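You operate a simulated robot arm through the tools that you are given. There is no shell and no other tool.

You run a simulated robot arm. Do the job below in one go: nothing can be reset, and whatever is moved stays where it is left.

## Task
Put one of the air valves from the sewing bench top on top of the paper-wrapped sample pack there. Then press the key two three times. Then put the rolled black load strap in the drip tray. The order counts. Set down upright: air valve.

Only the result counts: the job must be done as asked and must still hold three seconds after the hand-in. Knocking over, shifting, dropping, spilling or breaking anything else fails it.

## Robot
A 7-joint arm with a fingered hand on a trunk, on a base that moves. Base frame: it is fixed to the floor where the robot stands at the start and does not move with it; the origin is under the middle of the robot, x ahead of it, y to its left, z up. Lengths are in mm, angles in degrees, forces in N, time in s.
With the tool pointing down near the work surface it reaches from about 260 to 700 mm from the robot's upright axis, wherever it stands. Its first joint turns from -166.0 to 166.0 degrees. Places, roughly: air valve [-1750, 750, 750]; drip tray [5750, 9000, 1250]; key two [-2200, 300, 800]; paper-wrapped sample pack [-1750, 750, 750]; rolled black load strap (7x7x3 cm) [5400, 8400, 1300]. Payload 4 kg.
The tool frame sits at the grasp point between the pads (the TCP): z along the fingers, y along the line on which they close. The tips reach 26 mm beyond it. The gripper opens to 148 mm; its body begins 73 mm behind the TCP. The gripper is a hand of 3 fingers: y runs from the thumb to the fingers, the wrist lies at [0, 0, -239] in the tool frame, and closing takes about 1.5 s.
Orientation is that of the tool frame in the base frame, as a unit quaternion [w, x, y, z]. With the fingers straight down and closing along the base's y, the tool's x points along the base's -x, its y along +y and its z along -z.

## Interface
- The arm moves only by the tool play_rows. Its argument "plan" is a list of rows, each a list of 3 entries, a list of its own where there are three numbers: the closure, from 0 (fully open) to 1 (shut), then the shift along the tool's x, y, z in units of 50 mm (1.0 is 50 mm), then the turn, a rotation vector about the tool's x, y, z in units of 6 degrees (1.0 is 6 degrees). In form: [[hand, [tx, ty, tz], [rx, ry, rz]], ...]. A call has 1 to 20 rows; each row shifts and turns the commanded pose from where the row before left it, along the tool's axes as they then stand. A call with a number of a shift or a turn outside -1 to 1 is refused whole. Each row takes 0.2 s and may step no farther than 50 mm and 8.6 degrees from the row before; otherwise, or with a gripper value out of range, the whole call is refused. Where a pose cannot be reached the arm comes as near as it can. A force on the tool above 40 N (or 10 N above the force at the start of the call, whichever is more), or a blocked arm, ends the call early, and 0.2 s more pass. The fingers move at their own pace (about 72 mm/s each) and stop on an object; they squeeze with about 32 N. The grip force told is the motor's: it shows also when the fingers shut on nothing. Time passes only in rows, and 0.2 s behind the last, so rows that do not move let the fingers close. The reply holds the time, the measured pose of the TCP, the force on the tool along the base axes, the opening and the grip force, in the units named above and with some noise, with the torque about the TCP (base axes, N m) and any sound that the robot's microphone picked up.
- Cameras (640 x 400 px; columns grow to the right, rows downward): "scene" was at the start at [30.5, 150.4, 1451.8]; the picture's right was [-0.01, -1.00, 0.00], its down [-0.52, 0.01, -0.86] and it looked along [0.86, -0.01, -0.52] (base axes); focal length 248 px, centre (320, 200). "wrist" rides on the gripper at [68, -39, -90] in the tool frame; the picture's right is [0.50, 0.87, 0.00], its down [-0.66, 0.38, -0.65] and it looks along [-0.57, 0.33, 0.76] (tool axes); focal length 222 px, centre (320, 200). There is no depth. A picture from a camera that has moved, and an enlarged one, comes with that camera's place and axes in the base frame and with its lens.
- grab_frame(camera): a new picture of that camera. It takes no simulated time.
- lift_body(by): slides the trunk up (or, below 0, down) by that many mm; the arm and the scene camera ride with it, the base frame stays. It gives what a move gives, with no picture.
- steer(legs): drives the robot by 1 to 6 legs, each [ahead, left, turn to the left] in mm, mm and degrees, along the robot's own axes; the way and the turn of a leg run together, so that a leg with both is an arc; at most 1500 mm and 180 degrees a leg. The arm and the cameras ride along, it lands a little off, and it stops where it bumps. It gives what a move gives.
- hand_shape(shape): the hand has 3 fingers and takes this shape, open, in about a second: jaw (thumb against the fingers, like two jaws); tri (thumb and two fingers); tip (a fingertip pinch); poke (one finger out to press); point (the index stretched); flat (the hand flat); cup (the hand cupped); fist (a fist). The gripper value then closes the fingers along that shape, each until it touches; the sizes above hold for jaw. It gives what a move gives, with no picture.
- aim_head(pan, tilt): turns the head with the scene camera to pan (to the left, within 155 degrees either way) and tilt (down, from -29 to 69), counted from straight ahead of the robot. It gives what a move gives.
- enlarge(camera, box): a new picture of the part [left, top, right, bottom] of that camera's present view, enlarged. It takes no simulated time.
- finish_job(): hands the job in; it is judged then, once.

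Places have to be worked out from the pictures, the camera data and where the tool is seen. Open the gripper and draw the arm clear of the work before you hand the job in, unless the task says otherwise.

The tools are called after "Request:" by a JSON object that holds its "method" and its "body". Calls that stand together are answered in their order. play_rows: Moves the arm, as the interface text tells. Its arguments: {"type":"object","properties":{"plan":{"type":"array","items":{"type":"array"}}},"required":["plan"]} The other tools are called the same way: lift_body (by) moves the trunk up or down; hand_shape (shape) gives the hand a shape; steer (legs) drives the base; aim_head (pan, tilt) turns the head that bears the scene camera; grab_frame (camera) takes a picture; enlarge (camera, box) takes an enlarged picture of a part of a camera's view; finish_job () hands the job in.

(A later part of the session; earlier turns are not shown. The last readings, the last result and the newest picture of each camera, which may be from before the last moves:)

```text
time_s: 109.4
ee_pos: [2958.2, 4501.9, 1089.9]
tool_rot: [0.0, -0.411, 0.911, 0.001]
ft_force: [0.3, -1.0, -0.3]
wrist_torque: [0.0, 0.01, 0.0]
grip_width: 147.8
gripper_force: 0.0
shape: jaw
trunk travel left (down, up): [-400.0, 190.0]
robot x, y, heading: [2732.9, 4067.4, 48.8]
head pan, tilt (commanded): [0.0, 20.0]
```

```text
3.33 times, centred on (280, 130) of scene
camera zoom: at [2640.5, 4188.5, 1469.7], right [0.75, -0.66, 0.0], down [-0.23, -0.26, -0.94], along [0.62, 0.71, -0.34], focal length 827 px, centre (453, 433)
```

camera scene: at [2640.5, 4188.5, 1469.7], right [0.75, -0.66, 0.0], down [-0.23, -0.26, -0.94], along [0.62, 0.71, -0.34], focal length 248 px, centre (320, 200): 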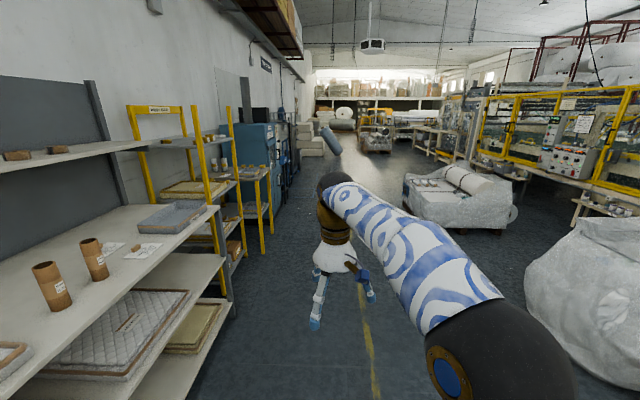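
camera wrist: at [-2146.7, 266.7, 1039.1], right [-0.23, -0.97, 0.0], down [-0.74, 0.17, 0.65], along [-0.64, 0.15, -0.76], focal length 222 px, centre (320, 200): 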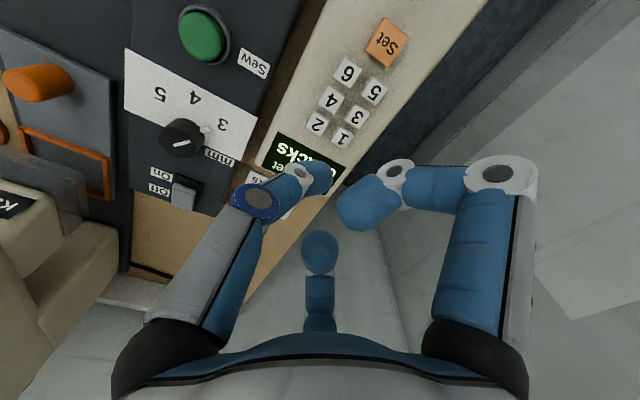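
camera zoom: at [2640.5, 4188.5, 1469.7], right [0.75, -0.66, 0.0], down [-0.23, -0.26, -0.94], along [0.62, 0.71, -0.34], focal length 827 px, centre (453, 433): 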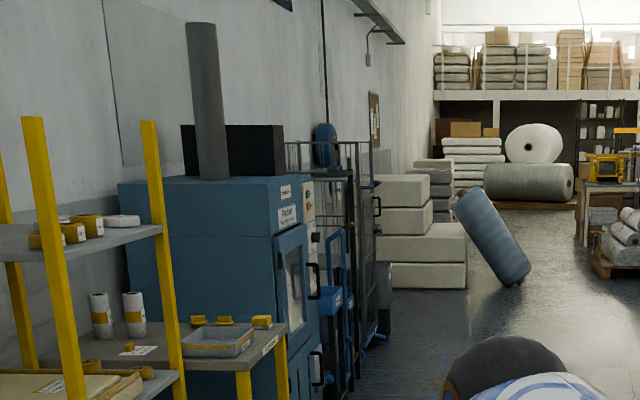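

A blue oven-like cabinet and a cage-like stand are on the left there; I correct heading by −2.3° and drive 2.4 m closer.

Request:
{"method": "steer", "body": {"legs": [[300, 0, -2.3], [1500, 0, 0], [700, 0, 0]]}}

Request:
{"method": "aim_head", "body": {"pan": 20, "tilt": 10}}

Request:
{"method": "grab_frame", "body": {"camera": "scene"}}

```text
time_s: 121.8
ee_pos: [4694.8, 6284.6, 1088.9]
tool_rot: [0.0, -0.391, 0.921, -0.001]
ft_force: [-0.1, -0.1, -0.4]
wrist_torque: [0.0, -0.04, -0.01]
grip_width: 147.6
gripper_force: 0.1
shape: jaw
trunk travel left (down, up): [-400.0, 190.0]
robot x, y, heading: [4444.7, 5858.2, 46.0]
head pan, tilt (commanded): [0.0, 20.0]
```

```text
time_s: 122.7
ee_pos: [4694.5, 6283.9, 1088.8]
tool_rot: [0.0, -0.391, 0.92, 0.0]
ft_force: [0.5, -0.5, 0.9]
wrist_torque: [0.01, -0.01, -0.04]
grip_width: 148.2
gripper_force: 0.1
shape: jaw
trunk travel left (down, up): [-400.0, 190.0]
robot x, y, heading: [4446.3, 5854.7, 46.5]
head pan, tilt (commanded): [20.0, 10.0]
```

```text
taken
camera scene: at [4336.3, 6003.4, 1486.0], right [0.91, -0.41, 0.0], down [-0.07, -0.16, -0.98], along [0.4, 0.9, -0.17], focal length 248 px, centre (320, 200)
```

scene: 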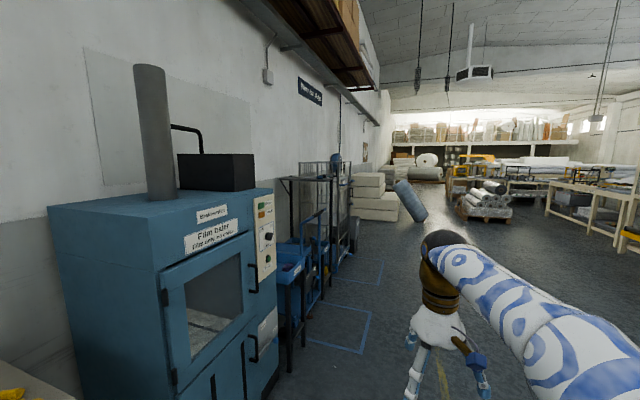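

I see a wire rack/trolley right after the film baler. I enlarge it: strap and tray should appear near (322–328,174).

Request:
{"method": "enlarge", "body": {"camera": "scene", "box": [270, 140, 390, 220]}}

Request:
{"method": "enlarge", "body": {"camera": "scene", "box": [250, 60, 400, 320]}}

```text
5.00 times, centred on (330, 180) of scene
camera zoom: at [4336.3, 6003.4, 1486.0], right [0.91, -0.41, 0.0], down [-0.07, -0.16, -0.98], along [0.4, 0.9, -0.17], focal length 1240 px, centre (270, 300)
```

zoom: 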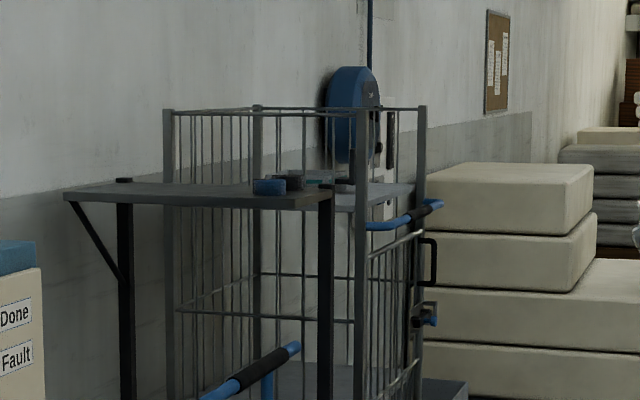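

```text
1.54 times, centred on (325, 190) of scene
camera zoom: at [4336.3, 6003.4, 1486.0], right [0.91, -0.41, 0.0], down [-0.07, -0.16, -0.98], along [0.4, 0.9, -0.17], focal length 382 px, centre (312, 215)
```

zoom: 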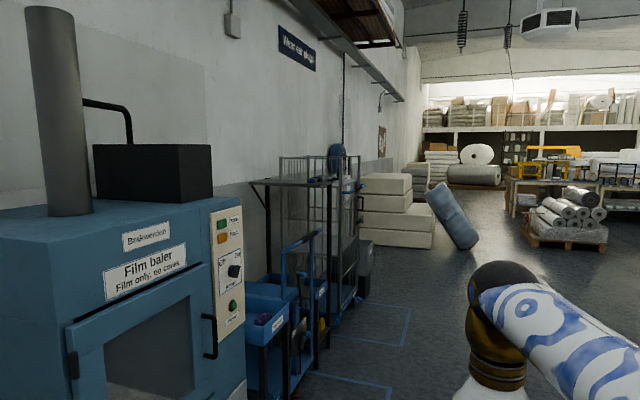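

A high dark shelf with small items stands before a wire cage trolley. I drive 1.5 m further and look left at it.

Request:
{"method": "steer", "body": {"legs": [[1500, 0, 0]]}}

Request:
{"method": "aim_head", "body": {"pan": 45, "tilt": 15}}

Request:
{"method": "grab_frame", "body": {"camera": "scene"}}

```text
time_s: 130.0
ee_pos: [5741.7, 7345.9, 1089.9]
tool_rot: [0.0, -0.386, 0.923, 0.0]
ft_force: [0.3, 0.0, 0.0]
wrist_torque: [0.02, -0.01, 0.02]
grip_width: 148.0
gripper_force: 0.0
shape: jaw
trunk travel left (down, up): [-400.0, 190.0]
robot x, y, heading: [5488.5, 6919.1, 45.4]
head pan, tilt (commanded): [20.0, 10.0]
```

```text
time_s: 130.9
ee_pos: [5741.6, 7344.5, 1088.7]
tool_rot: [-0.001, -0.385, 0.923, 0.0]
ft_force: [0.4, -0.6, 0.2]
wrist_torque: [-0.01, -0.02, -0.01]
grip_width: 148.0
gripper_force: 0.1
shape: jaw
trunk travel left (down, up): [-400.0, 190.0]
robot x, y, heading: [5490.6, 6918.4, 45.2]
head pan, tilt (commanded): [45.0, 15.0]
```

```text
taken
camera scene: at [5340.6, 7078.4, 1477.9], right [1.0, 0.0, 0.0], down [0.0, -0.26, -0.97], along [0.0, 0.97, -0.26], focal length 248 px, centre (320, 200)
```

scene: 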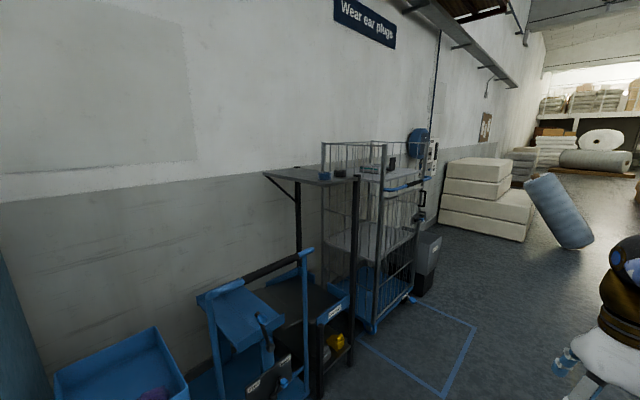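

Request:
{"method": "enlarge", "body": {"camera": "scene", "box": [250, 120, 450, 245]}}

Request:
{"method": "enlarge", "body": {"camera": "scene", "box": [180, 230, 420, 400]}}

```text
3.20 times, centred on (350, 182) of scene
camera zoom: at [5340.6, 7078.4, 1477.9], right [1.0, 0.0, 0.0], down [0.0, -0.26, -0.97], along [0.0, 0.97, -0.26], focal length 794 px, centre (224, 256)
```

zoom: 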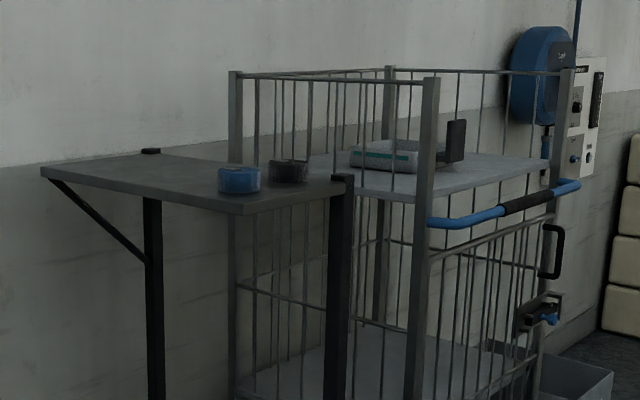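

```text
2.35 times, centred on (300, 315) of scene
camera zoom: at [5340.6, 7078.4, 1477.9], right [1.0, 0.0, 0.0], down [0.0, -0.26, -0.97], along [0.0, 0.97, -0.26], focal length 584 px, centre (367, -71)
```

zoom: 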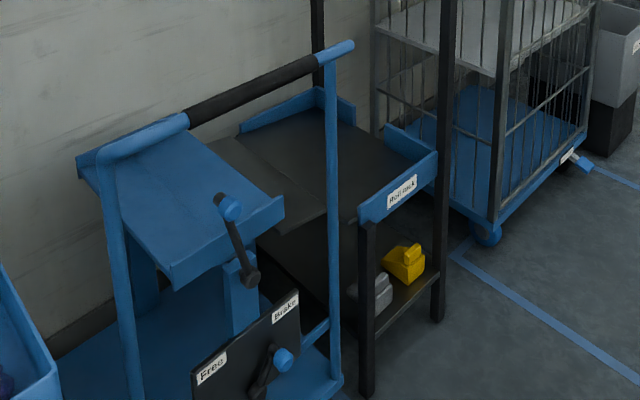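

Now it's clear: a roll rack carries a high shelf (z≈1258) with a blue and a black rolled strap, and the drip tray sits on the cage trolley's upper shelf, open toward the aisle. I go 1 m further, turn to face the wall, and raise the trunk.

Request:
{"method": "steer", "body": {"legs": [[1030, 0, 0], [0, 0, 91.3]]}}

Request:
{"method": "lift_body", "body": {"by": 185}}

Request:
{"method": "aim_head", "body": {"pan": 0, "tilt": 25}}

Request:
{"method": "grab_frame", "body": {"camera": "scene"}}

```text
time_s: 140.1
ee_pos: [5759.0, 7873.7, 1090.7]
tool_rot: [0.0, 0.934, -0.358, 0.0]
ft_force: [-0.3, 0.4, 0.6]
wrist_torque: [-0.01, 0.0, 0.06]
grip_width: 147.9
gripper_force: 0.0
shape: jaw
trunk travel left (down, up): [-400.0, 190.0]
robot x, y, heading: [6197.5, 7643.0, 137.9]
head pan, tilt (commanded): [45.0, 15.0]
```

```text
time_s: 142.1
ee_pos: [5759.8, 7873.4, 1274.2]
tool_rot: [0.0, 0.934, -0.358, -0.001]
ft_force: [-0.2, -0.1, -0.5]
wrist_torque: [-0.02, 0.01, 0.02]
grip_width: 148.0
gripper_force: 0.0
shape: jaw
trunk travel left (down, up): [-585.0, 5.0]
robot x, y, heading: [6194.7, 7638.9, 138.0]
head pan, tilt (commanded): [45.0, 15.0]
```

```text
time_s: 143.2
ee_pos: [5758.9, 7872.7, 1274.1]
tool_rot: [0.0, 0.933, -0.359, 0.0]
ft_force: [0.5, -0.2, 0.4]
wrist_torque: [-0.02, 0.01, 0.02]
grip_width: 147.7
gripper_force: 0.1
shape: jaw
trunk travel left (down, up): [-585.0, 5.0]
robot x, y, heading: [6194.4, 7641.4, 137.7]
head pan, tilt (commanded): [0.0, 25.0]
```

```text
taken
camera scene: at [6071.0, 7551.8, 1646.6], right [0.67, 0.74, 0.0], down [0.31, -0.28, -0.91], along [-0.67, 0.61, -0.42], focal length 248 px, centre (320, 200)
```

scene: 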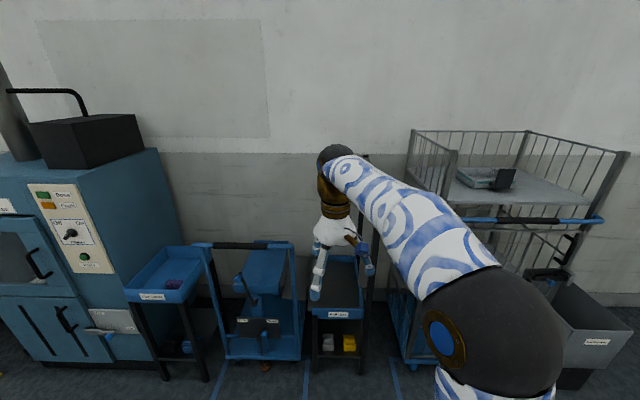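

The rack is straight ahead behind my hand, and the cage with the tray is to the right. I raise the hand by about 140 mm first so it will clear the shelf, then take another look.

Request:
{"method": "play_rows", "body": {"plan": [[0, [0, 0, -0.7], [0, 0, 0]], [0, [0, 0, -0.7], [0, 0, 0]], [0, [0, 0, -0.7], [0, 0, 0]], [0, [0, 0, -0.7], [0, 0, 0]], [0, [0, 0, 0], [0, 0, 0]]]}}

Request:
{"method": "grab_frame", "body": {"camera": "scene"}}

Request:
{"method": "grab_frame", "body": {"camera": "wrist"}}

```text
time_s: 144.4
ee_pos: [5769.6, 7872.7, 1386.0]
tool_rot: [-0.001, 0.934, -0.357, -0.001]
ft_force: [0.4, -0.9, -0.2]
wrist_torque: [-0.02, -0.03, -0.01]
grip_width: 148.0
gripper_force: 0.1
shape: jaw
out of reach, approached as far as the arm can: row 4
trunk travel left (down, up): [-585.0, 5.0]
robot x, y, heading: [6196.2, 7641.9, 138.0]
head pan, tilt (commanded): [0.0, 25.0]
```

```text
taken
camera scene: at [6070.8, 7552.0, 1646.6], right [0.67, 0.74, 0.0], down [0.31, -0.28, -0.91], along [-0.67, 0.61, -0.42], focal length 248 px, centre (320, 200)
```

scene: 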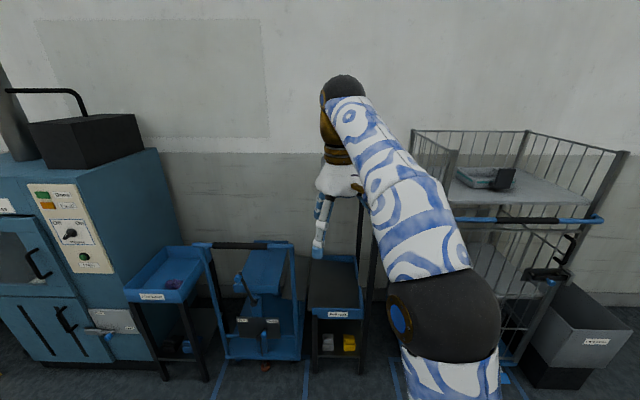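

```text
taken
camera wrist: at [5844.8, 7855.4, 1476.9], right [-0.21, -0.98, 0.0], down [-0.74, 0.16, 0.65], along [-0.64, 0.14, -0.76], focal length 222 px, centre (320, 200)
```

wrist: 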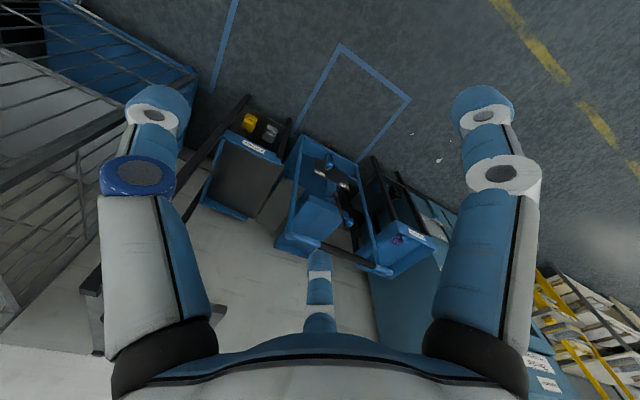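

The arm tops out at TCP z≈1386 here, which is enough. I move the hand to my right and slightly lower so the camera can see the shelf with the straps.

Request:
{"method": "play_rows", "body": {"plan": [[0, [0, -0.6, 0.4], [0, 0, 0]], [0, [0, -0.8, 0.3], [0, 0, 0]], [0, [0, -0.9, 0], [0, 0, 0]], [0, [0, -0.9, 0], [0, 0, 0]], [0, [0, -0.9, 0], [0, 0, 0]], [0, [0, 0, 0], [0, 0, 0]]]}}

Request:
{"method": "grab_frame", "body": {"camera": "scene"}}

```text
time_s: 145.8
ee_pos: [5907.9, 8025.7, 1352.0]
tool_rot: [0.0, 0.934, -0.358, 0.0]
ft_force: [0.2, -0.4, 0.6]
wrist_torque: [0.02, -0.03, -0.02]
grip_width: 148.0
gripper_force: 0.0
shape: jaw
trunk travel left (down, up): [-585.0, 5.0]
robot x, y, heading: [6195.0, 7643.8, 137.9]
head pan, tilt (commanded): [0.0, 25.0]
```

```text
taken
camera scene: at [6071.0, 7551.7, 1646.6], right [0.67, 0.74, 0.0], down [0.31, -0.28, -0.91], along [-0.67, 0.61, -0.42], focal length 248 px, centre (320, 200)
```

scene: 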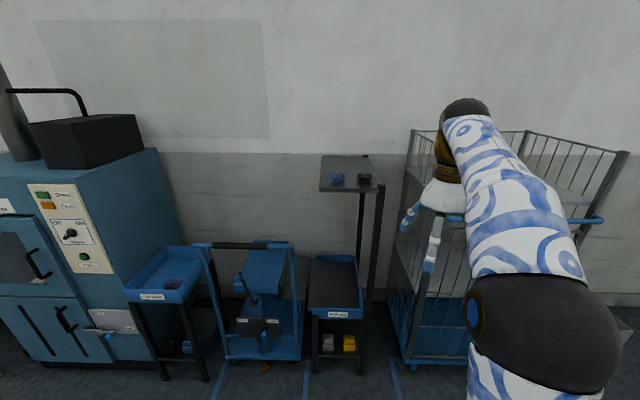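

The shelf with the blue (left) and black (right) straps is visible. I enlarge it.

Request:
{"method": "enlarge", "body": {"camera": "scene", "box": [310, 145, 400, 205]}}

Request:
{"method": "aim_head", "body": {"pan": -25, "tilt": 25}}

Request:
{"method": "grab_frame", "body": {"camera": "scene"}}

```text
6.67 times, centred on (355, 175) of scene
camera zoom: at [6071.0, 7551.7, 1646.6], right [0.67, 0.74, 0.0], down [0.31, -0.28, -0.91], along [-0.67, 0.61, -0.42], focal length 1653 px, centre (87, 367)
```

zoom: 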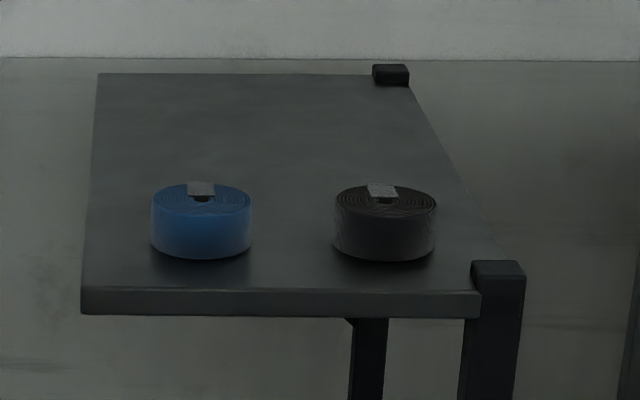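

```text
time_s: 146.7
ee_pos: [5908.0, 8023.8, 1352.9]
tool_rot: [0.0, 0.934, -0.358, 0.0]
ft_force: [0.1, -0.3, 0.5]
wrist_torque: [0.01, -0.02, -0.02]
grip_width: 148.0
gripper_force: 0.0
shape: jaw
trunk travel left (down, up): [-585.0, 5.0]
robot x, y, heading: [6195.7, 7641.7, 137.9]
head pan, tilt (commanded): [-25.0, 25.0]
```

```text
taken
camera scene: at [6103.5, 7575.1, 1646.6], right [0.92, 0.39, 0.0], down [0.17, -0.39, -0.91], along [-0.35, 0.83, -0.42], focal length 248 px, centre (320, 200)
```

scene: 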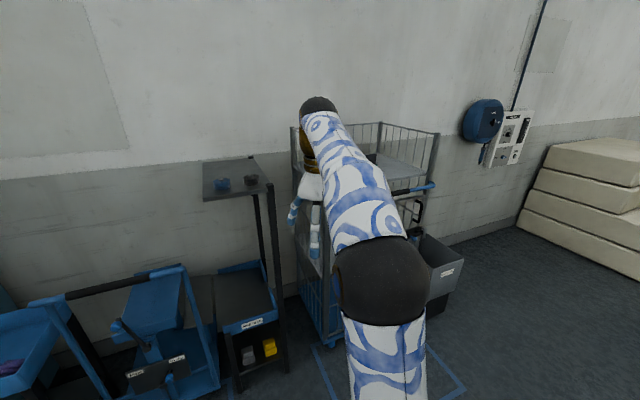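

The strap is at about (5446, 8378, ~1268), 1050 mm ahead and 43 mm right of my axis; the hand at z 1352 clears the shelf. I drive 400 mm forward and re-measure.

Request:
{"method": "steer", "body": {"legs": [[400, 0, -1]]}}

Request:
{"method": "aim_head", "body": {"pan": 0, "tilt": 35}}

Request:
{"method": "grab_frame", "body": {"camera": "scene"}}

Request:
{"method": "grab_frame", "body": {"camera": "wrist"}}

```text
time_s: 149.2
ee_pos: [5614.9, 8300.5, 1353.7]
tool_rot: [0.0, 0.931, -0.365, 0.0]
ft_force: [-0.1, 0.9, -0.5]
wrist_torque: [0.0, -0.01, 0.02]
grip_width: 147.8
gripper_force: 0.1
shape: jaw
trunk travel left (down, up): [-585.0, 5.0]
robot x, y, heading: [5900.0, 7915.4, 137.4]
head pan, tilt (commanded): [-25.0, 25.0]
```

```text
time_s: 150.1
ee_pos: [5614.6, 8299.1, 1352.2]
tool_rot: [0.0, 0.931, -0.364, 0.0]
ft_force: [0.6, 0.1, -0.2]
wrist_torque: [0.02, 0.0, 0.02]
grip_width: 147.7
gripper_force: 0.1
shape: jaw
trunk travel left (down, up): [-585.0, 5.0]
robot x, y, heading: [5896.7, 7912.1, 137.3]
head pan, tilt (commanded): [0.0, 35.0]
```

```text
taken
camera scene: at [5775.7, 7821.7, 1630.9], right [0.68, 0.73, 0.0], down [0.42, -0.39, -0.82], along [-0.6, 0.56, -0.57], focal length 248 px, centre (320, 200)
```

scene: 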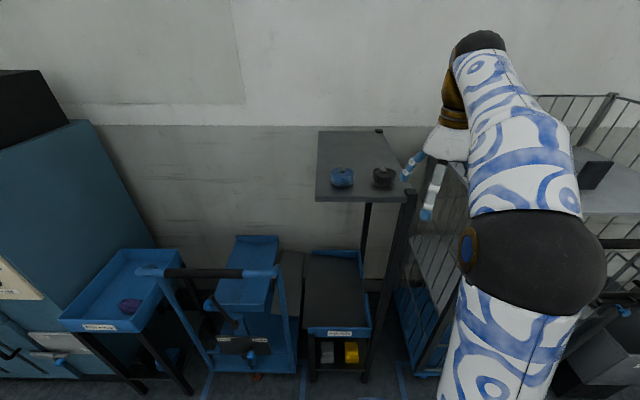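

```text
taken
camera wrist: at [5689.5, 8282.1, 1443.0], right [-0.22, -0.98, 0.0], down [-0.74, 0.17, 0.65], along [-0.64, 0.14, -0.76], focal length 222 px, centre (320, 200)
```

wrist: 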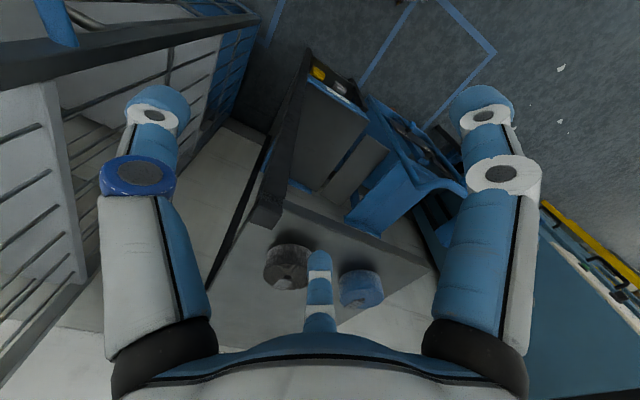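

Both straps are visible in both cameras. I enlarge both views to triangulate the black strap.

Request:
{"method": "enlarge", "body": {"camera": "scene", "box": [310, 125, 420, 205]}}

Request:
{"method": "enlarge", "body": {"camera": "wrist", "box": [230, 180, 430, 330]}}

```text
5.00 times, centred on (365, 165) of scene
camera zoom: at [5775.7, 7821.7, 1630.9], right [0.68, 0.73, 0.0], down [0.42, -0.39, -0.82], along [-0.6, 0.56, -0.57], focal length 1240 px, centre (95, 375)
```

zoom: 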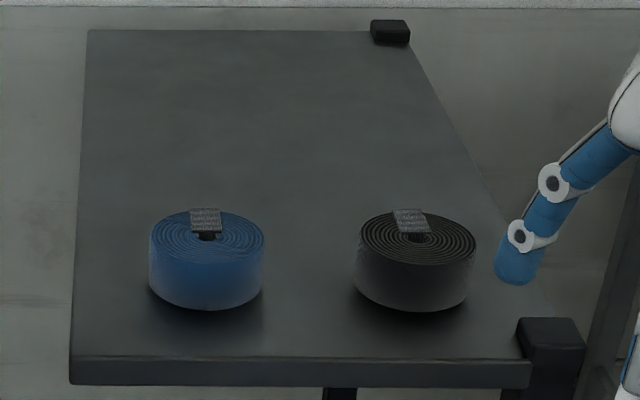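

```text
2.67 times, centred on (330, 255) of wrist
camera zoom: at [5689.5, 8282.1, 1443.0], right [-0.22, -0.98, 0.0], down [-0.74, 0.17, 0.65], along [-0.64, 0.14, -0.76], focal length 592 px, centre (293, 53)
```

zoom: 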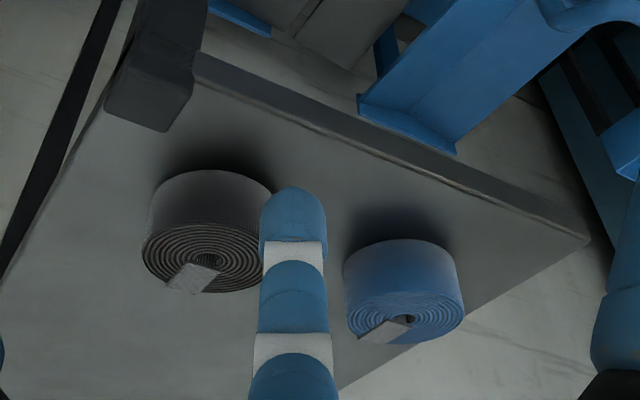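

The black strap's top centre is at about (5440, 8382, 1288), shelf at z≈1258, with the blue one 120 mm to its left. I drive 150 mm closer to bring it to ~500 mm reach.

Request:
{"method": "steer", "body": {"legs": [[150, 0, 0]]}}

Request:
{"method": "enlarge", "body": {"camera": "scene", "box": [300, 140, 460, 260]}}

Request:
{"method": "grab_frame", "body": {"camera": "wrist"}}

Request:
{"method": "grab_frame", "body": {"camera": "scene"}}

```text
time_s: 151.5
ee_pos: [5505.3, 8404.8, 1352.0]
tool_rot: [0.001, 0.931, -0.366, 0.001]
ft_force: [-1.0, 0.9, -0.1]
wrist_torque: [-0.03, 0.01, 0.0]
grip_width: 148.0
gripper_force: 0.1
shape: jaw
trunk travel left (down, up): [-585.0, 5.0]
robot x, y, heading: [5788.6, 8015.4, 137.1]
head pan, tilt (commanded): [0.0, 35.0]
```

```text
3.33 times, centred on (380, 200) of scene
camera zoom: at [5662.8, 7926.3, 1630.8], right [0.68, 0.73, 0.0], down [0.42, -0.39, -0.82], along [-0.6, 0.56, -0.57], focal length 827 px, centre (120, 200)
```

zoom: 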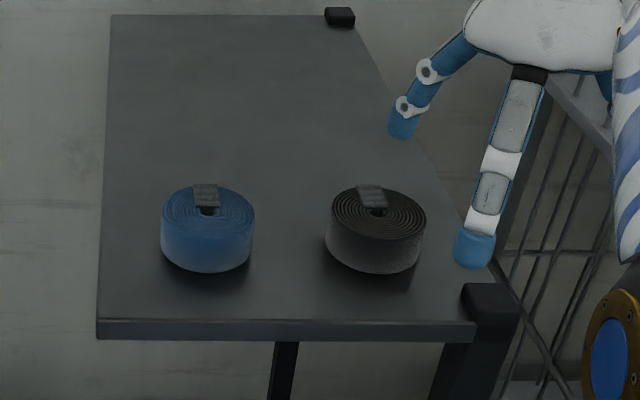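

```text
taken
camera wrist: at [5578.9, 8387.1, 1442.6], right [-0.22, -0.97, 0.0], down [-0.74, 0.17, 0.65], along [-0.64, 0.15, -0.76], focal length 222 px, centre (320, 200)
```

wrist: 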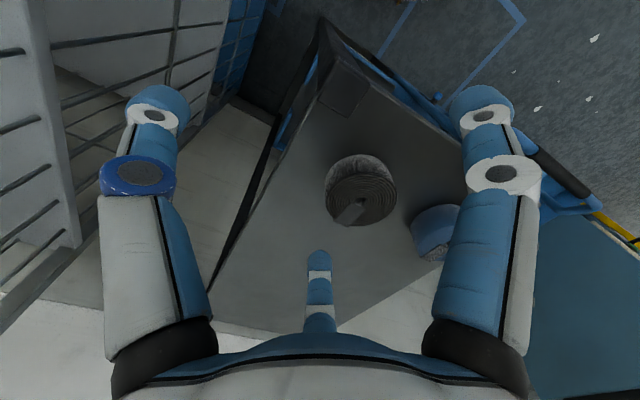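

```text
taken
camera scene: at [5662.8, 7926.3, 1630.8], right [0.68, 0.73, 0.0], down [0.42, -0.39, -0.82], along [-0.6, 0.56, -0.57], focal length 248 px, centre (320, 200)
```

scene: 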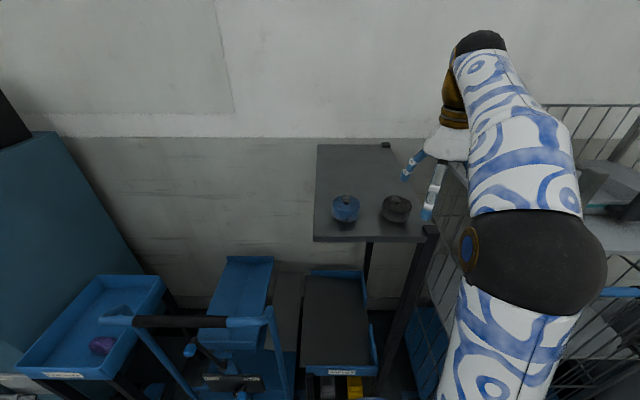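

Both cameras agree on (5441, 8380). I shift the hand 30 mm forward and 61 mm left at the present height to centre over the strap.

Request:
{"method": "play_rows", "body": {"plan": [[0.15, [-0.3, 0.61, 0], [0, 0, 0]], [0.15, [-0.3, 0.61, 0], [0, 0, 0]], [0.15, [0, 0, 0], [0, 0, 0]]]}}

Request:
{"method": "grab_frame", "body": {"camera": "wrist"}}

Request:
{"method": "enlarge", "body": {"camera": "scene", "box": [300, 120, 460, 260]}}

```text
time_s: 152.3
ee_pos: [5442.6, 8381.1, 1352.7]
tool_rot: [0.0, 0.931, -0.366, 0.0]
ft_force: [-0.8, 0.4, 0.2]
wrist_torque: [-0.01, 0.01, -0.02]
grip_width: 126.0
gripper_force: 0.0
shape: jaw
trunk travel left (down, up): [-585.0, 5.0]
robot x, y, heading: [5786.3, 8015.5, 137.1]
head pan, tilt (commanded): [0.0, 35.0]
```

```text
taken
camera wrist: at [5517.5, 8362.6, 1441.9], right [-0.22, -0.97, 0.0], down [-0.74, 0.17, 0.65], along [-0.64, 0.15, -0.76], focal length 222 px, centre (320, 200)
```

wrist: 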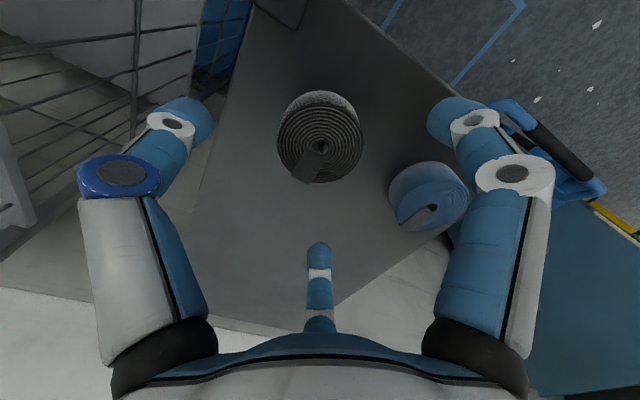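

```text
2.86 times, centred on (380, 190) of scene
camera zoom: at [5663.8, 7925.4, 1630.9], right [0.68, 0.73, 0.0], down [0.42, -0.39, -0.82], along [-0.6, 0.56, -0.57], focal length 708 px, centre (149, 229)
```

zoom: 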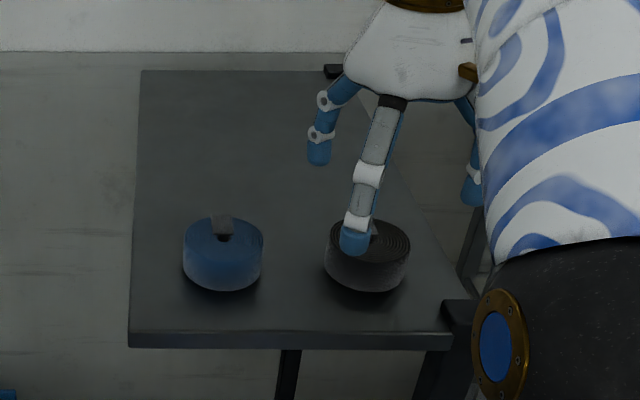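

The strap sits exactly on the tool axis. I descend 50 mm and check before the last bit.

Request:
{"method": "play_rows", "body": {"plan": [[0.15, [0, 0, 0.4], [0, 0, 0]], [0.15, [0, 0, 0.4], [0, 0, 0]], [0.15, [0, 0, 0.2], [0, 0, 0]], [0.15, [0, 0, 0], [0, 0, 0]]]}}

Request:
{"method": "grab_frame", "body": {"camera": "wrist"}}

Request:
{"method": "enlarge", "body": {"camera": "scene", "box": [300, 120, 460, 260]}}

```text
time_s: 153.3
ee_pos: [5442.1, 8380.9, 1301.9]
tool_rot: [0.0, 0.931, -0.365, 0.0]
ft_force: [0.8, 0.7, 0.3]
wrist_torque: [0.0, 0.01, -0.02]
grip_width: 125.9
gripper_force: 0.1
shape: jaw
trunk travel left (down, up): [-585.0, 5.0]
robot x, y, heading: [5790.0, 8012.7, 137.1]
head pan, tilt (commanded): [0.0, 35.0]
```

```text
taken
camera wrist: at [5516.8, 8362.5, 1392.0], right [-0.22, -0.97, 0.0], down [-0.74, 0.17, 0.65], along [-0.64, 0.15, -0.76], focal length 222 px, centre (320, 200)
```

wrist: 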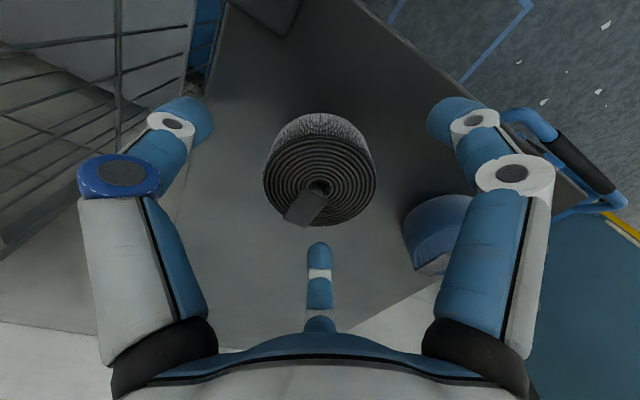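

```text
2.86 times, centred on (380, 190) of scene
camera zoom: at [5663.7, 7925.4, 1630.9], right [0.68, 0.73, 0.0], down [0.42, -0.39, -0.82], along [-0.6, 0.56, -0.57], focal length 708 px, centre (149, 229)
```

zoom: 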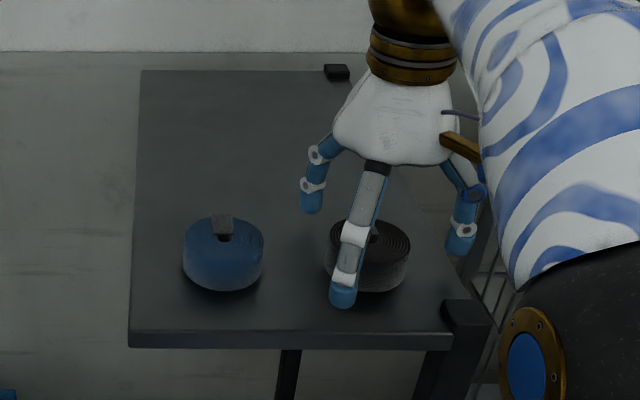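

Clear of the blue strap and the shelf. I descend 13 mm more and close the fingers around the strap.

Request:
{"method": "play_rows", "body": {"plan": [[0.15, [0, 0, 0.13], [0, 0, 0]], [0.15, [0, 0, 0.13], [0, 0, 0]], [0.35, [0, 0, 0], [0, 0, 0]], [0.45, [0, 0, 0], [0, 0, 0]], [0.55, [0, 0, 0], [0, 0, 0]], [1, [0, 0, 0], [0, 0, 0]], [1, [0, 0, 0], [0, 0, 0]], [1, [0, 0, 0], [0, 0, 0]], [1, [0, 0, 0], [0, 0, 0]]]}}

Request:
{"method": "grab_frame", "body": {"camera": "wrist"}}

Request:
{"method": "enlarge", "body": {"camera": "scene", "box": [300, 120, 460, 260]}}

```text
time_s: 155.3
ee_pos: [5441.8, 8380.8, 1289.0]
tool_rot: [0.0, 0.931, -0.366, 0.001]
ft_force: [-0.8, 0.4, -0.9]
wrist_torque: [0.01, -0.02, -0.02]
grip_width: 58.3
gripper_force: 32.1
shape: jaw
trunk travel left (down, up): [-585.0, 5.0]
robot x, y, heading: [5782.6, 8013.1, 137.1]
head pan, tilt (commanded): [0.0, 35.0]
```

```text
taken
camera wrist: at [5516.6, 8362.6, 1380.7], right [-0.22, -0.97, 0.0], down [-0.74, 0.17, 0.65], along [-0.64, 0.15, -0.76], focal length 222 px, centre (320, 200)
```

wrist: 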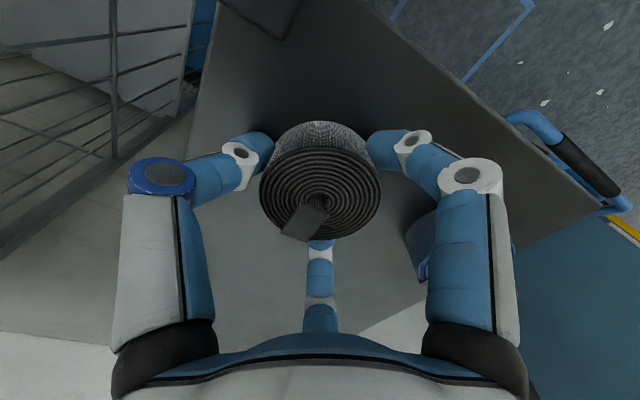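

```text
2.86 times, centred on (380, 190) of scene
camera zoom: at [5663.7, 7925.5, 1630.9], right [0.68, 0.73, 0.0], down [0.42, -0.39, -0.82], along [-0.6, 0.56, -0.57], focal length 708 px, centre (149, 229)
```

zoom: 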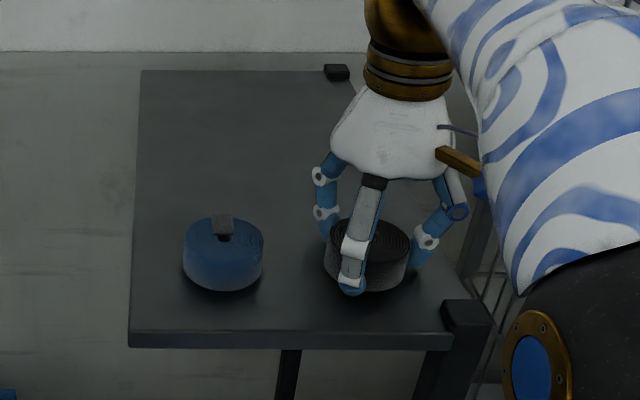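

The strap is gripped (58 mm, 32 N). I lift it 55 mm and check.

Request:
{"method": "play_rows", "body": {"plan": [[1, [0, 0, -0.2], [0, 0, 0]], [1, [0, 0, -0.4], [0, 0, 0]], [1, [0, 0, -0.5], [0, 0, 0]], [1, [0, 0, 0], [0, 0, 0]]]}}

Request:
{"method": "grab_frame", "body": {"camera": "wrist"}}

Request:
{"method": "grab_frame", "body": {"camera": "scene"}}

```text
time_s: 156.3
ee_pos: [5440.0, 8380.2, 1344.8]
tool_rot: [0.0, 0.931, -0.366, 0.0]
ft_force: [0.5, 0.0, -2.2]
wrist_torque: [-0.02, -0.05, -0.01]
grip_width: 58.1
gripper_force: 32.1
shape: jaw
trunk travel left (down, up): [-585.0, 5.0]
robot x, y, heading: [5789.5, 8020.5, 137.3]
head pan, tilt (commanded): [0.0, 35.0]
```

```text
taken
camera wrist: at [5514.8, 8362.2, 1436.7], right [-0.22, -0.97, 0.0], down [-0.74, 0.17, 0.65], along [-0.64, 0.15, -0.76], focal length 222 px, centre (320, 200)
```

wrist: 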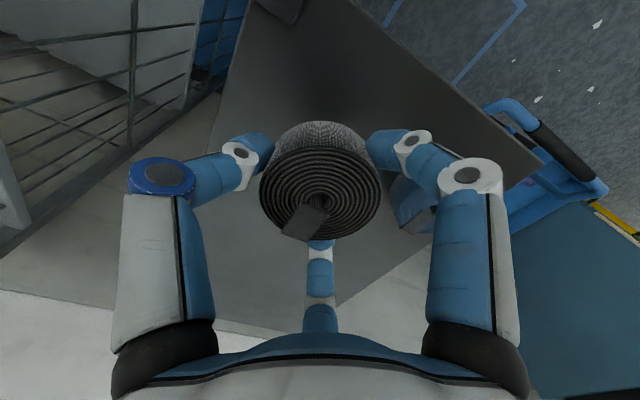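

```text
taken
camera scene: at [5663.7, 7925.4, 1630.9], right [0.68, 0.73, 0.0], down [0.42, -0.39, -0.82], along [-0.6, 0.56, -0.57], focal length 248 px, centre (320, 200)
```

scene: 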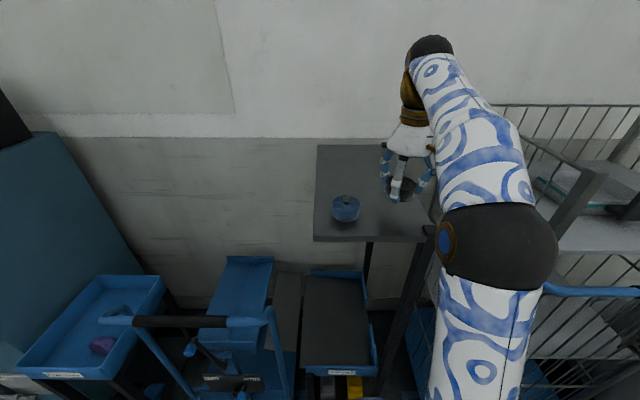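

The strap is securely held and the blue one stayed put. I back off 450 mm, then move 500 mm right to face the cage with the drip tray.

Request:
{"method": "steer", "body": {"legs": [[-450, 0, 0], [0, -500, 0]]}}

Request:
{"method": "aim_head", "body": {"pan": 0, "tilt": 25}}

Request:
{"method": "grab_frame", "body": {"camera": "scene"}}

Request:
{"method": "grab_frame", "body": {"camera": "wrist"}}

```text
time_s: 161.5
ee_pos: [6098.1, 8440.0, 1345.6]
tool_rot: [0.0, 0.932, -0.362, 0.0]
ft_force: [-0.1, -0.2, -1.9]
wrist_torque: [-0.01, 0.02, -0.01]
grip_width: 58.2
gripper_force: 31.9
shape: jaw
trunk travel left (down, up): [-585.0, 5.0]
robot x, y, heading: [6445.5, 8078.7, 137.3]
head pan, tilt (commanded): [0.0, 35.0]
```

```text
time_s: 162.2
ee_pos: [6098.0, 8440.2, 1345.6]
tool_rot: [0.001, 0.932, -0.362, 0.0]
ft_force: [-0.3, 0.0, -0.2]
wrist_torque: [0.0, 0.0, 0.0]
grip_width: 57.9
gripper_force: 31.9
shape: jaw
trunk travel left (down, up): [-585.0, 5.0]
robot x, y, heading: [6445.2, 8081.0, 137.4]
head pan, tilt (commanded): [0.0, 25.0]
```

```text
taken
camera scene: at [6321.8, 7989.3, 1646.6], right [0.68, 0.74, 0.0], down [0.31, -0.29, -0.91], along [-0.67, 0.61, -0.42], focal length 248 px, centre (320, 200)
```

scene: 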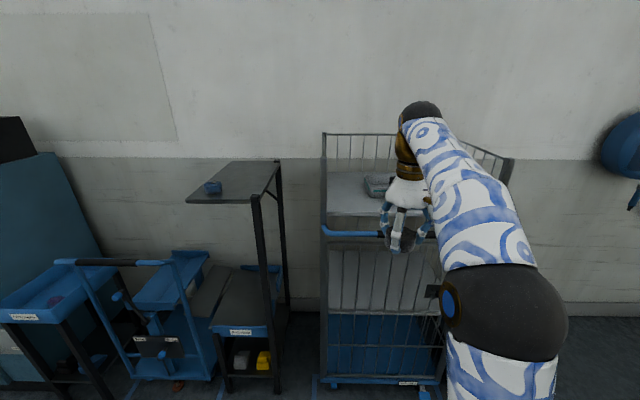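

```text
taken
camera wrist: at [6172.4, 8422.3, 1436.4], right [-0.22, -0.98, 0.0], down [-0.74, 0.16, 0.65], along [-0.64, 0.14, -0.76], focal length 222 px, centre (320, 200)
```

wrist: 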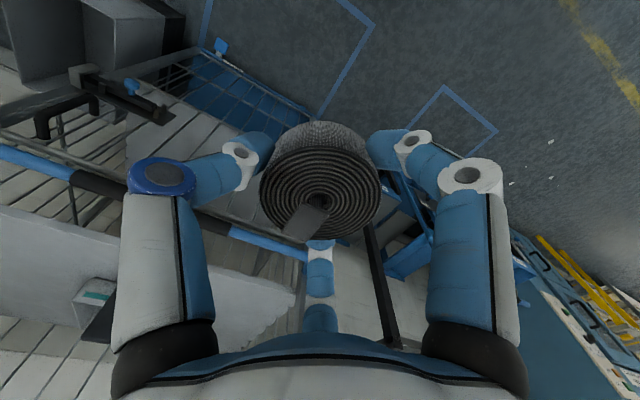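

I'm in front of the cage; the tray is partly hidden behind the hand. I enlarge the region.

Request:
{"method": "enlarge", "body": {"camera": "scene", "box": [300, 110, 530, 260]}}

Request:
{"method": "enlarge", "body": {"camera": "wrist", "box": [0, 130, 340, 400]}}

```text
2.67 times, centred on (415, 185) of scene
camera zoom: at [6321.8, 7989.3, 1646.6], right [0.68, 0.74, 0.0], down [0.31, -0.29, -0.91], along [-0.67, 0.61, -0.42], focal length 661 px, centre (67, 240)
```

zoom: 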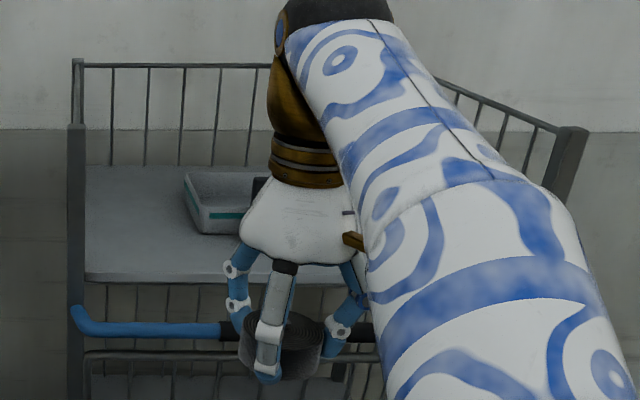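

```text
1.48 times, centred on (170, 265) of wrist
camera zoom: at [6172.4, 8422.3, 1436.4], right [-0.22, -0.98, 0.0], down [-0.74, 0.16, 0.65], along [-0.64, 0.14, -0.76], focal length 329 px, centre (542, 104)
```

zoom: 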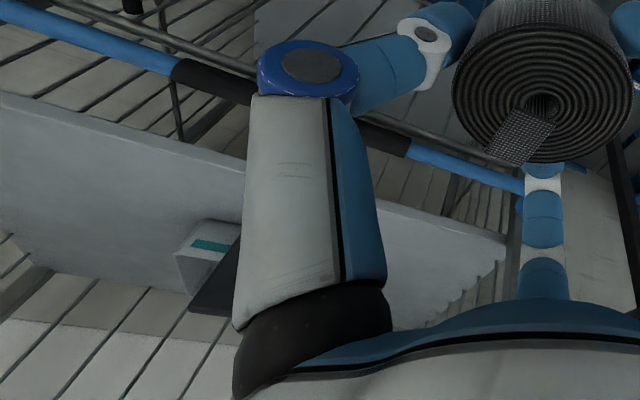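

The tray is at about 990 mm ahead and 100+ mm right, hidden by my arm. I shift the robot 240 mm right so the camera looks straight at the tray.

Request:
{"method": "steer", "body": {"legs": [[0, -240, -0.8]]}}

Request:
{"method": "grab_frame", "body": {"camera": "scene"}}

Request:
{"method": "enlarge", "body": {"camera": "scene", "box": [220, 110, 400, 240]}}

```text
time_s: 164.0
ee_pos: [6264.0, 8618.4, 1345.7]
tool_rot: [-0.001, 0.929, -0.37, 0.0]
ft_force: [0.1, 0.4, -0.2]
wrist_torque: [-0.01, 0.01, -0.01]
grip_width: 58.1
gripper_force: 32.5
shape: jaw
trunk travel left (down, up): [-585.0, 5.0]
robot x, y, heading: [6605.6, 8251.3, 136.5]
head pan, tilt (commanded): [0.0, 25.0]
```

```text
taken
camera scene: at [6480.6, 8163.6, 1646.7], right [0.69, 0.73, 0.0], down [0.31, -0.29, -0.91], along [-0.66, 0.62, -0.42], focal length 248 px, centre (320, 200)
```

scene: 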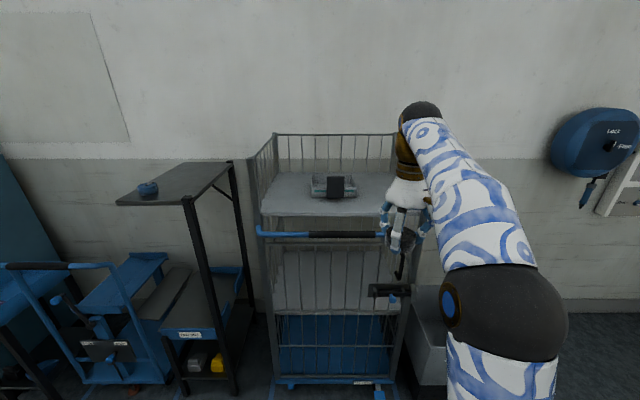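

```text
3.08 times, centred on (310, 175) of scene
camera zoom: at [6480.6, 8163.6, 1646.7], right [0.69, 0.73, 0.0], down [0.31, -0.29, -0.91], along [-0.66, 0.62, -0.42], focal length 763 px, centre (351, 277)
```

zoom: 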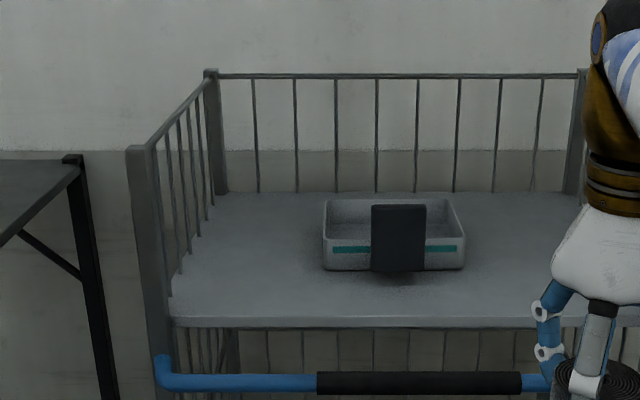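

Now I see the tray clearly: ~200×165×50 mm on the cage shelf (z≈1194), but a dark upright slab stands right in front of it. I zoom in to understand that slab.

Request:
{"method": "enlarge", "body": {"camera": "scene", "box": [290, 160, 370, 215]}}

Request:
{"method": "grab_frame", "body": {"camera": "wrist"}}

```text
7.27 times, centred on (330, 188) of scene
camera zoom: at [6480.6, 8163.6, 1646.7], right [0.69, 0.73, 0.0], down [0.31, -0.29, -0.91], along [-0.66, 0.62, -0.42], focal length 1803 px, centre (247, 291)
```

zoom: 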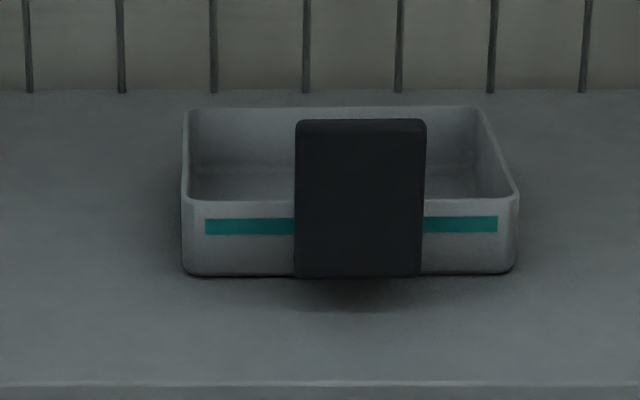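

```text
taken
camera wrist: at [6339.1, 8599.1, 1436.4], right [-0.23, -0.97, 0.0], down [-0.74, 0.18, 0.65], along [-0.64, 0.15, -0.76], focal length 222 px, centre (320, 200)
```

wrist: 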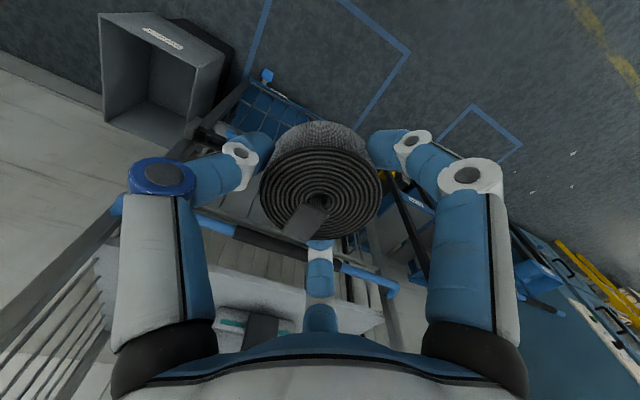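

The slab is the tray's own handle plate (z≈1219–1313), about 55 mm in front of the tray, so I must enter beside it. I first retract the hand to ~345 mm reach, to the left, and lower to z≈1292.

Request:
{"method": "play_rows", "body": {"plan": [[1, [0.6, 0.3, 0.2], [0, 0, 0]], [1, [0.7, 0.4, 0.25], [0, 0, 0]], [1, [0.8, 0.45, 0.3], [0, 0, 0]], [1, [0.7, 0.4, 0.25], [0, 0, 0]], [1, [0.3, 0.17, 0.07], [0, 0, 0]], [1, [0, 0, 0], [0, 0, 0]]]}}

Request:
{"method": "grab_frame", "body": {"camera": "scene"}}

Request:
{"method": "grab_frame", "body": {"camera": "wrist"}}

```text
time_s: 165.4
ee_pos: [6318.3, 8449.3, 1290.1]
tool_rot: [0.0, 0.929, -0.371, 0.0]
ft_force: [-0.3, 0.9, -0.6]
wrist_torque: [0.02, 0.01, 0.02]
grip_width: 58.2
gripper_force: 31.4
shape: jaw
trunk travel left (down, up): [-585.0, 5.0]
robot x, y, heading: [6604.3, 8249.6, 136.8]
head pan, tilt (commanded): [0.0, 25.0]
```

```text
taken
camera scene: at [6480.0, 8162.9, 1646.6], right [0.69, 0.73, 0.0], down [0.31, -0.29, -0.91], along [-0.66, 0.62, -0.42], focal length 248 px, centre (320, 200)
```

scene: 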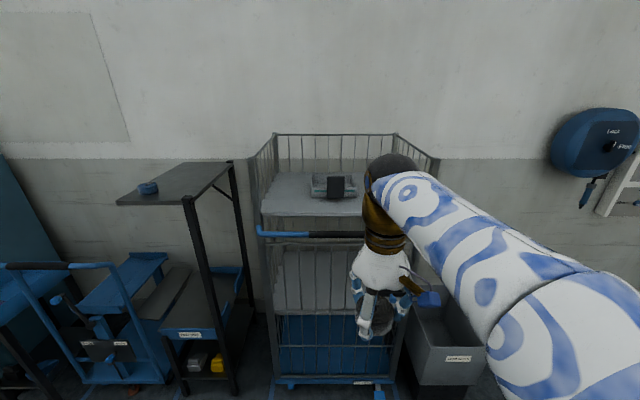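

```text
taken
camera wrist: at [6393.2, 8430.8, 1381.6], right [-0.23, -0.97, 0.0], down [-0.74, 0.18, 0.65], along [-0.64, 0.15, -0.76], focal length 222 px, centre (320, 200)
```

wrist: 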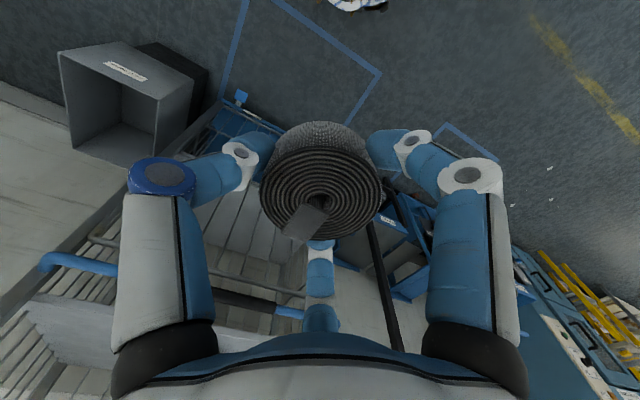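

The hand is tucked at 345 mm with the strap secure. I now shift 160 mm left so the entry lane lies left of the tray handle, then look.

Request:
{"method": "steer", "body": {"legs": [[0, 160, 0]]}}

Request:
{"method": "grab_frame", "body": {"camera": "scene"}}

Request:
{"method": "enlarge", "body": {"camera": "scene", "box": [280, 110, 460, 250]}}

```text
time_s: 166.8
ee_pos: [6207.5, 8333.6, 1289.8]
tool_rot: [0.001, 0.928, -0.373, 0.0]
ft_force: [-0.3, -0.6, -0.2]
wrist_torque: [-0.05, 0.01, 0.03]
grip_width: 58.2
gripper_force: 32.1
shape: jaw
trunk travel left (down, up): [-585.0, 5.0]
robot x, y, heading: [6494.4, 8131.2, 136.1]
head pan, tilt (commanded): [0.0, 25.0]
```

```text
taken
camera scene: at [6366.6, 8045.1, 1646.5], right [0.69, 0.72, 0.0], down [0.31, -0.29, -0.91], along [-0.65, 0.63, -0.42], focal length 248 px, centre (320, 200)
```

scene: 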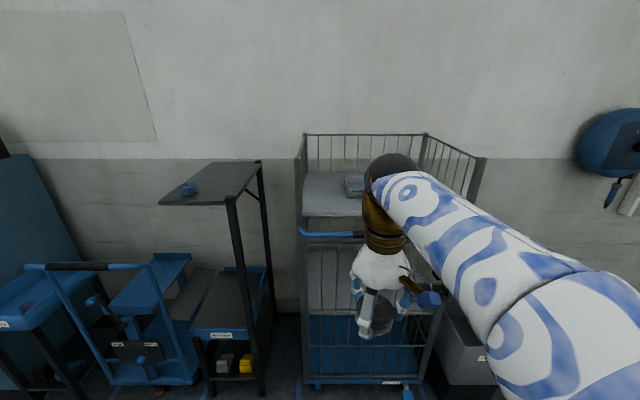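

```text
2.86 times, centred on (370, 180) of scene
camera zoom: at [6366.6, 8045.1, 1646.5], right [0.69, 0.72, 0.0], down [0.31, -0.29, -0.91], along [-0.65, 0.63, -0.42], focal length 708 px, centre (177, 257)
```

zoom: 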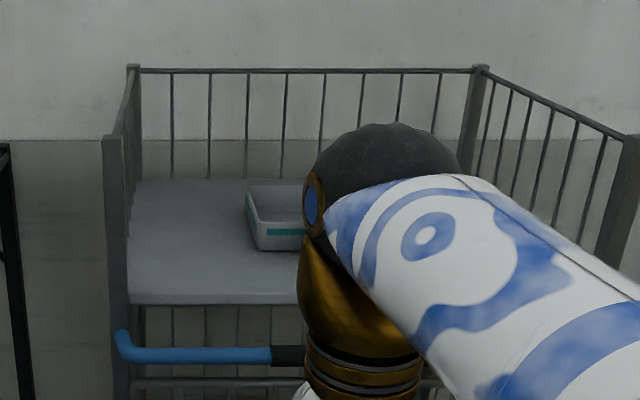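

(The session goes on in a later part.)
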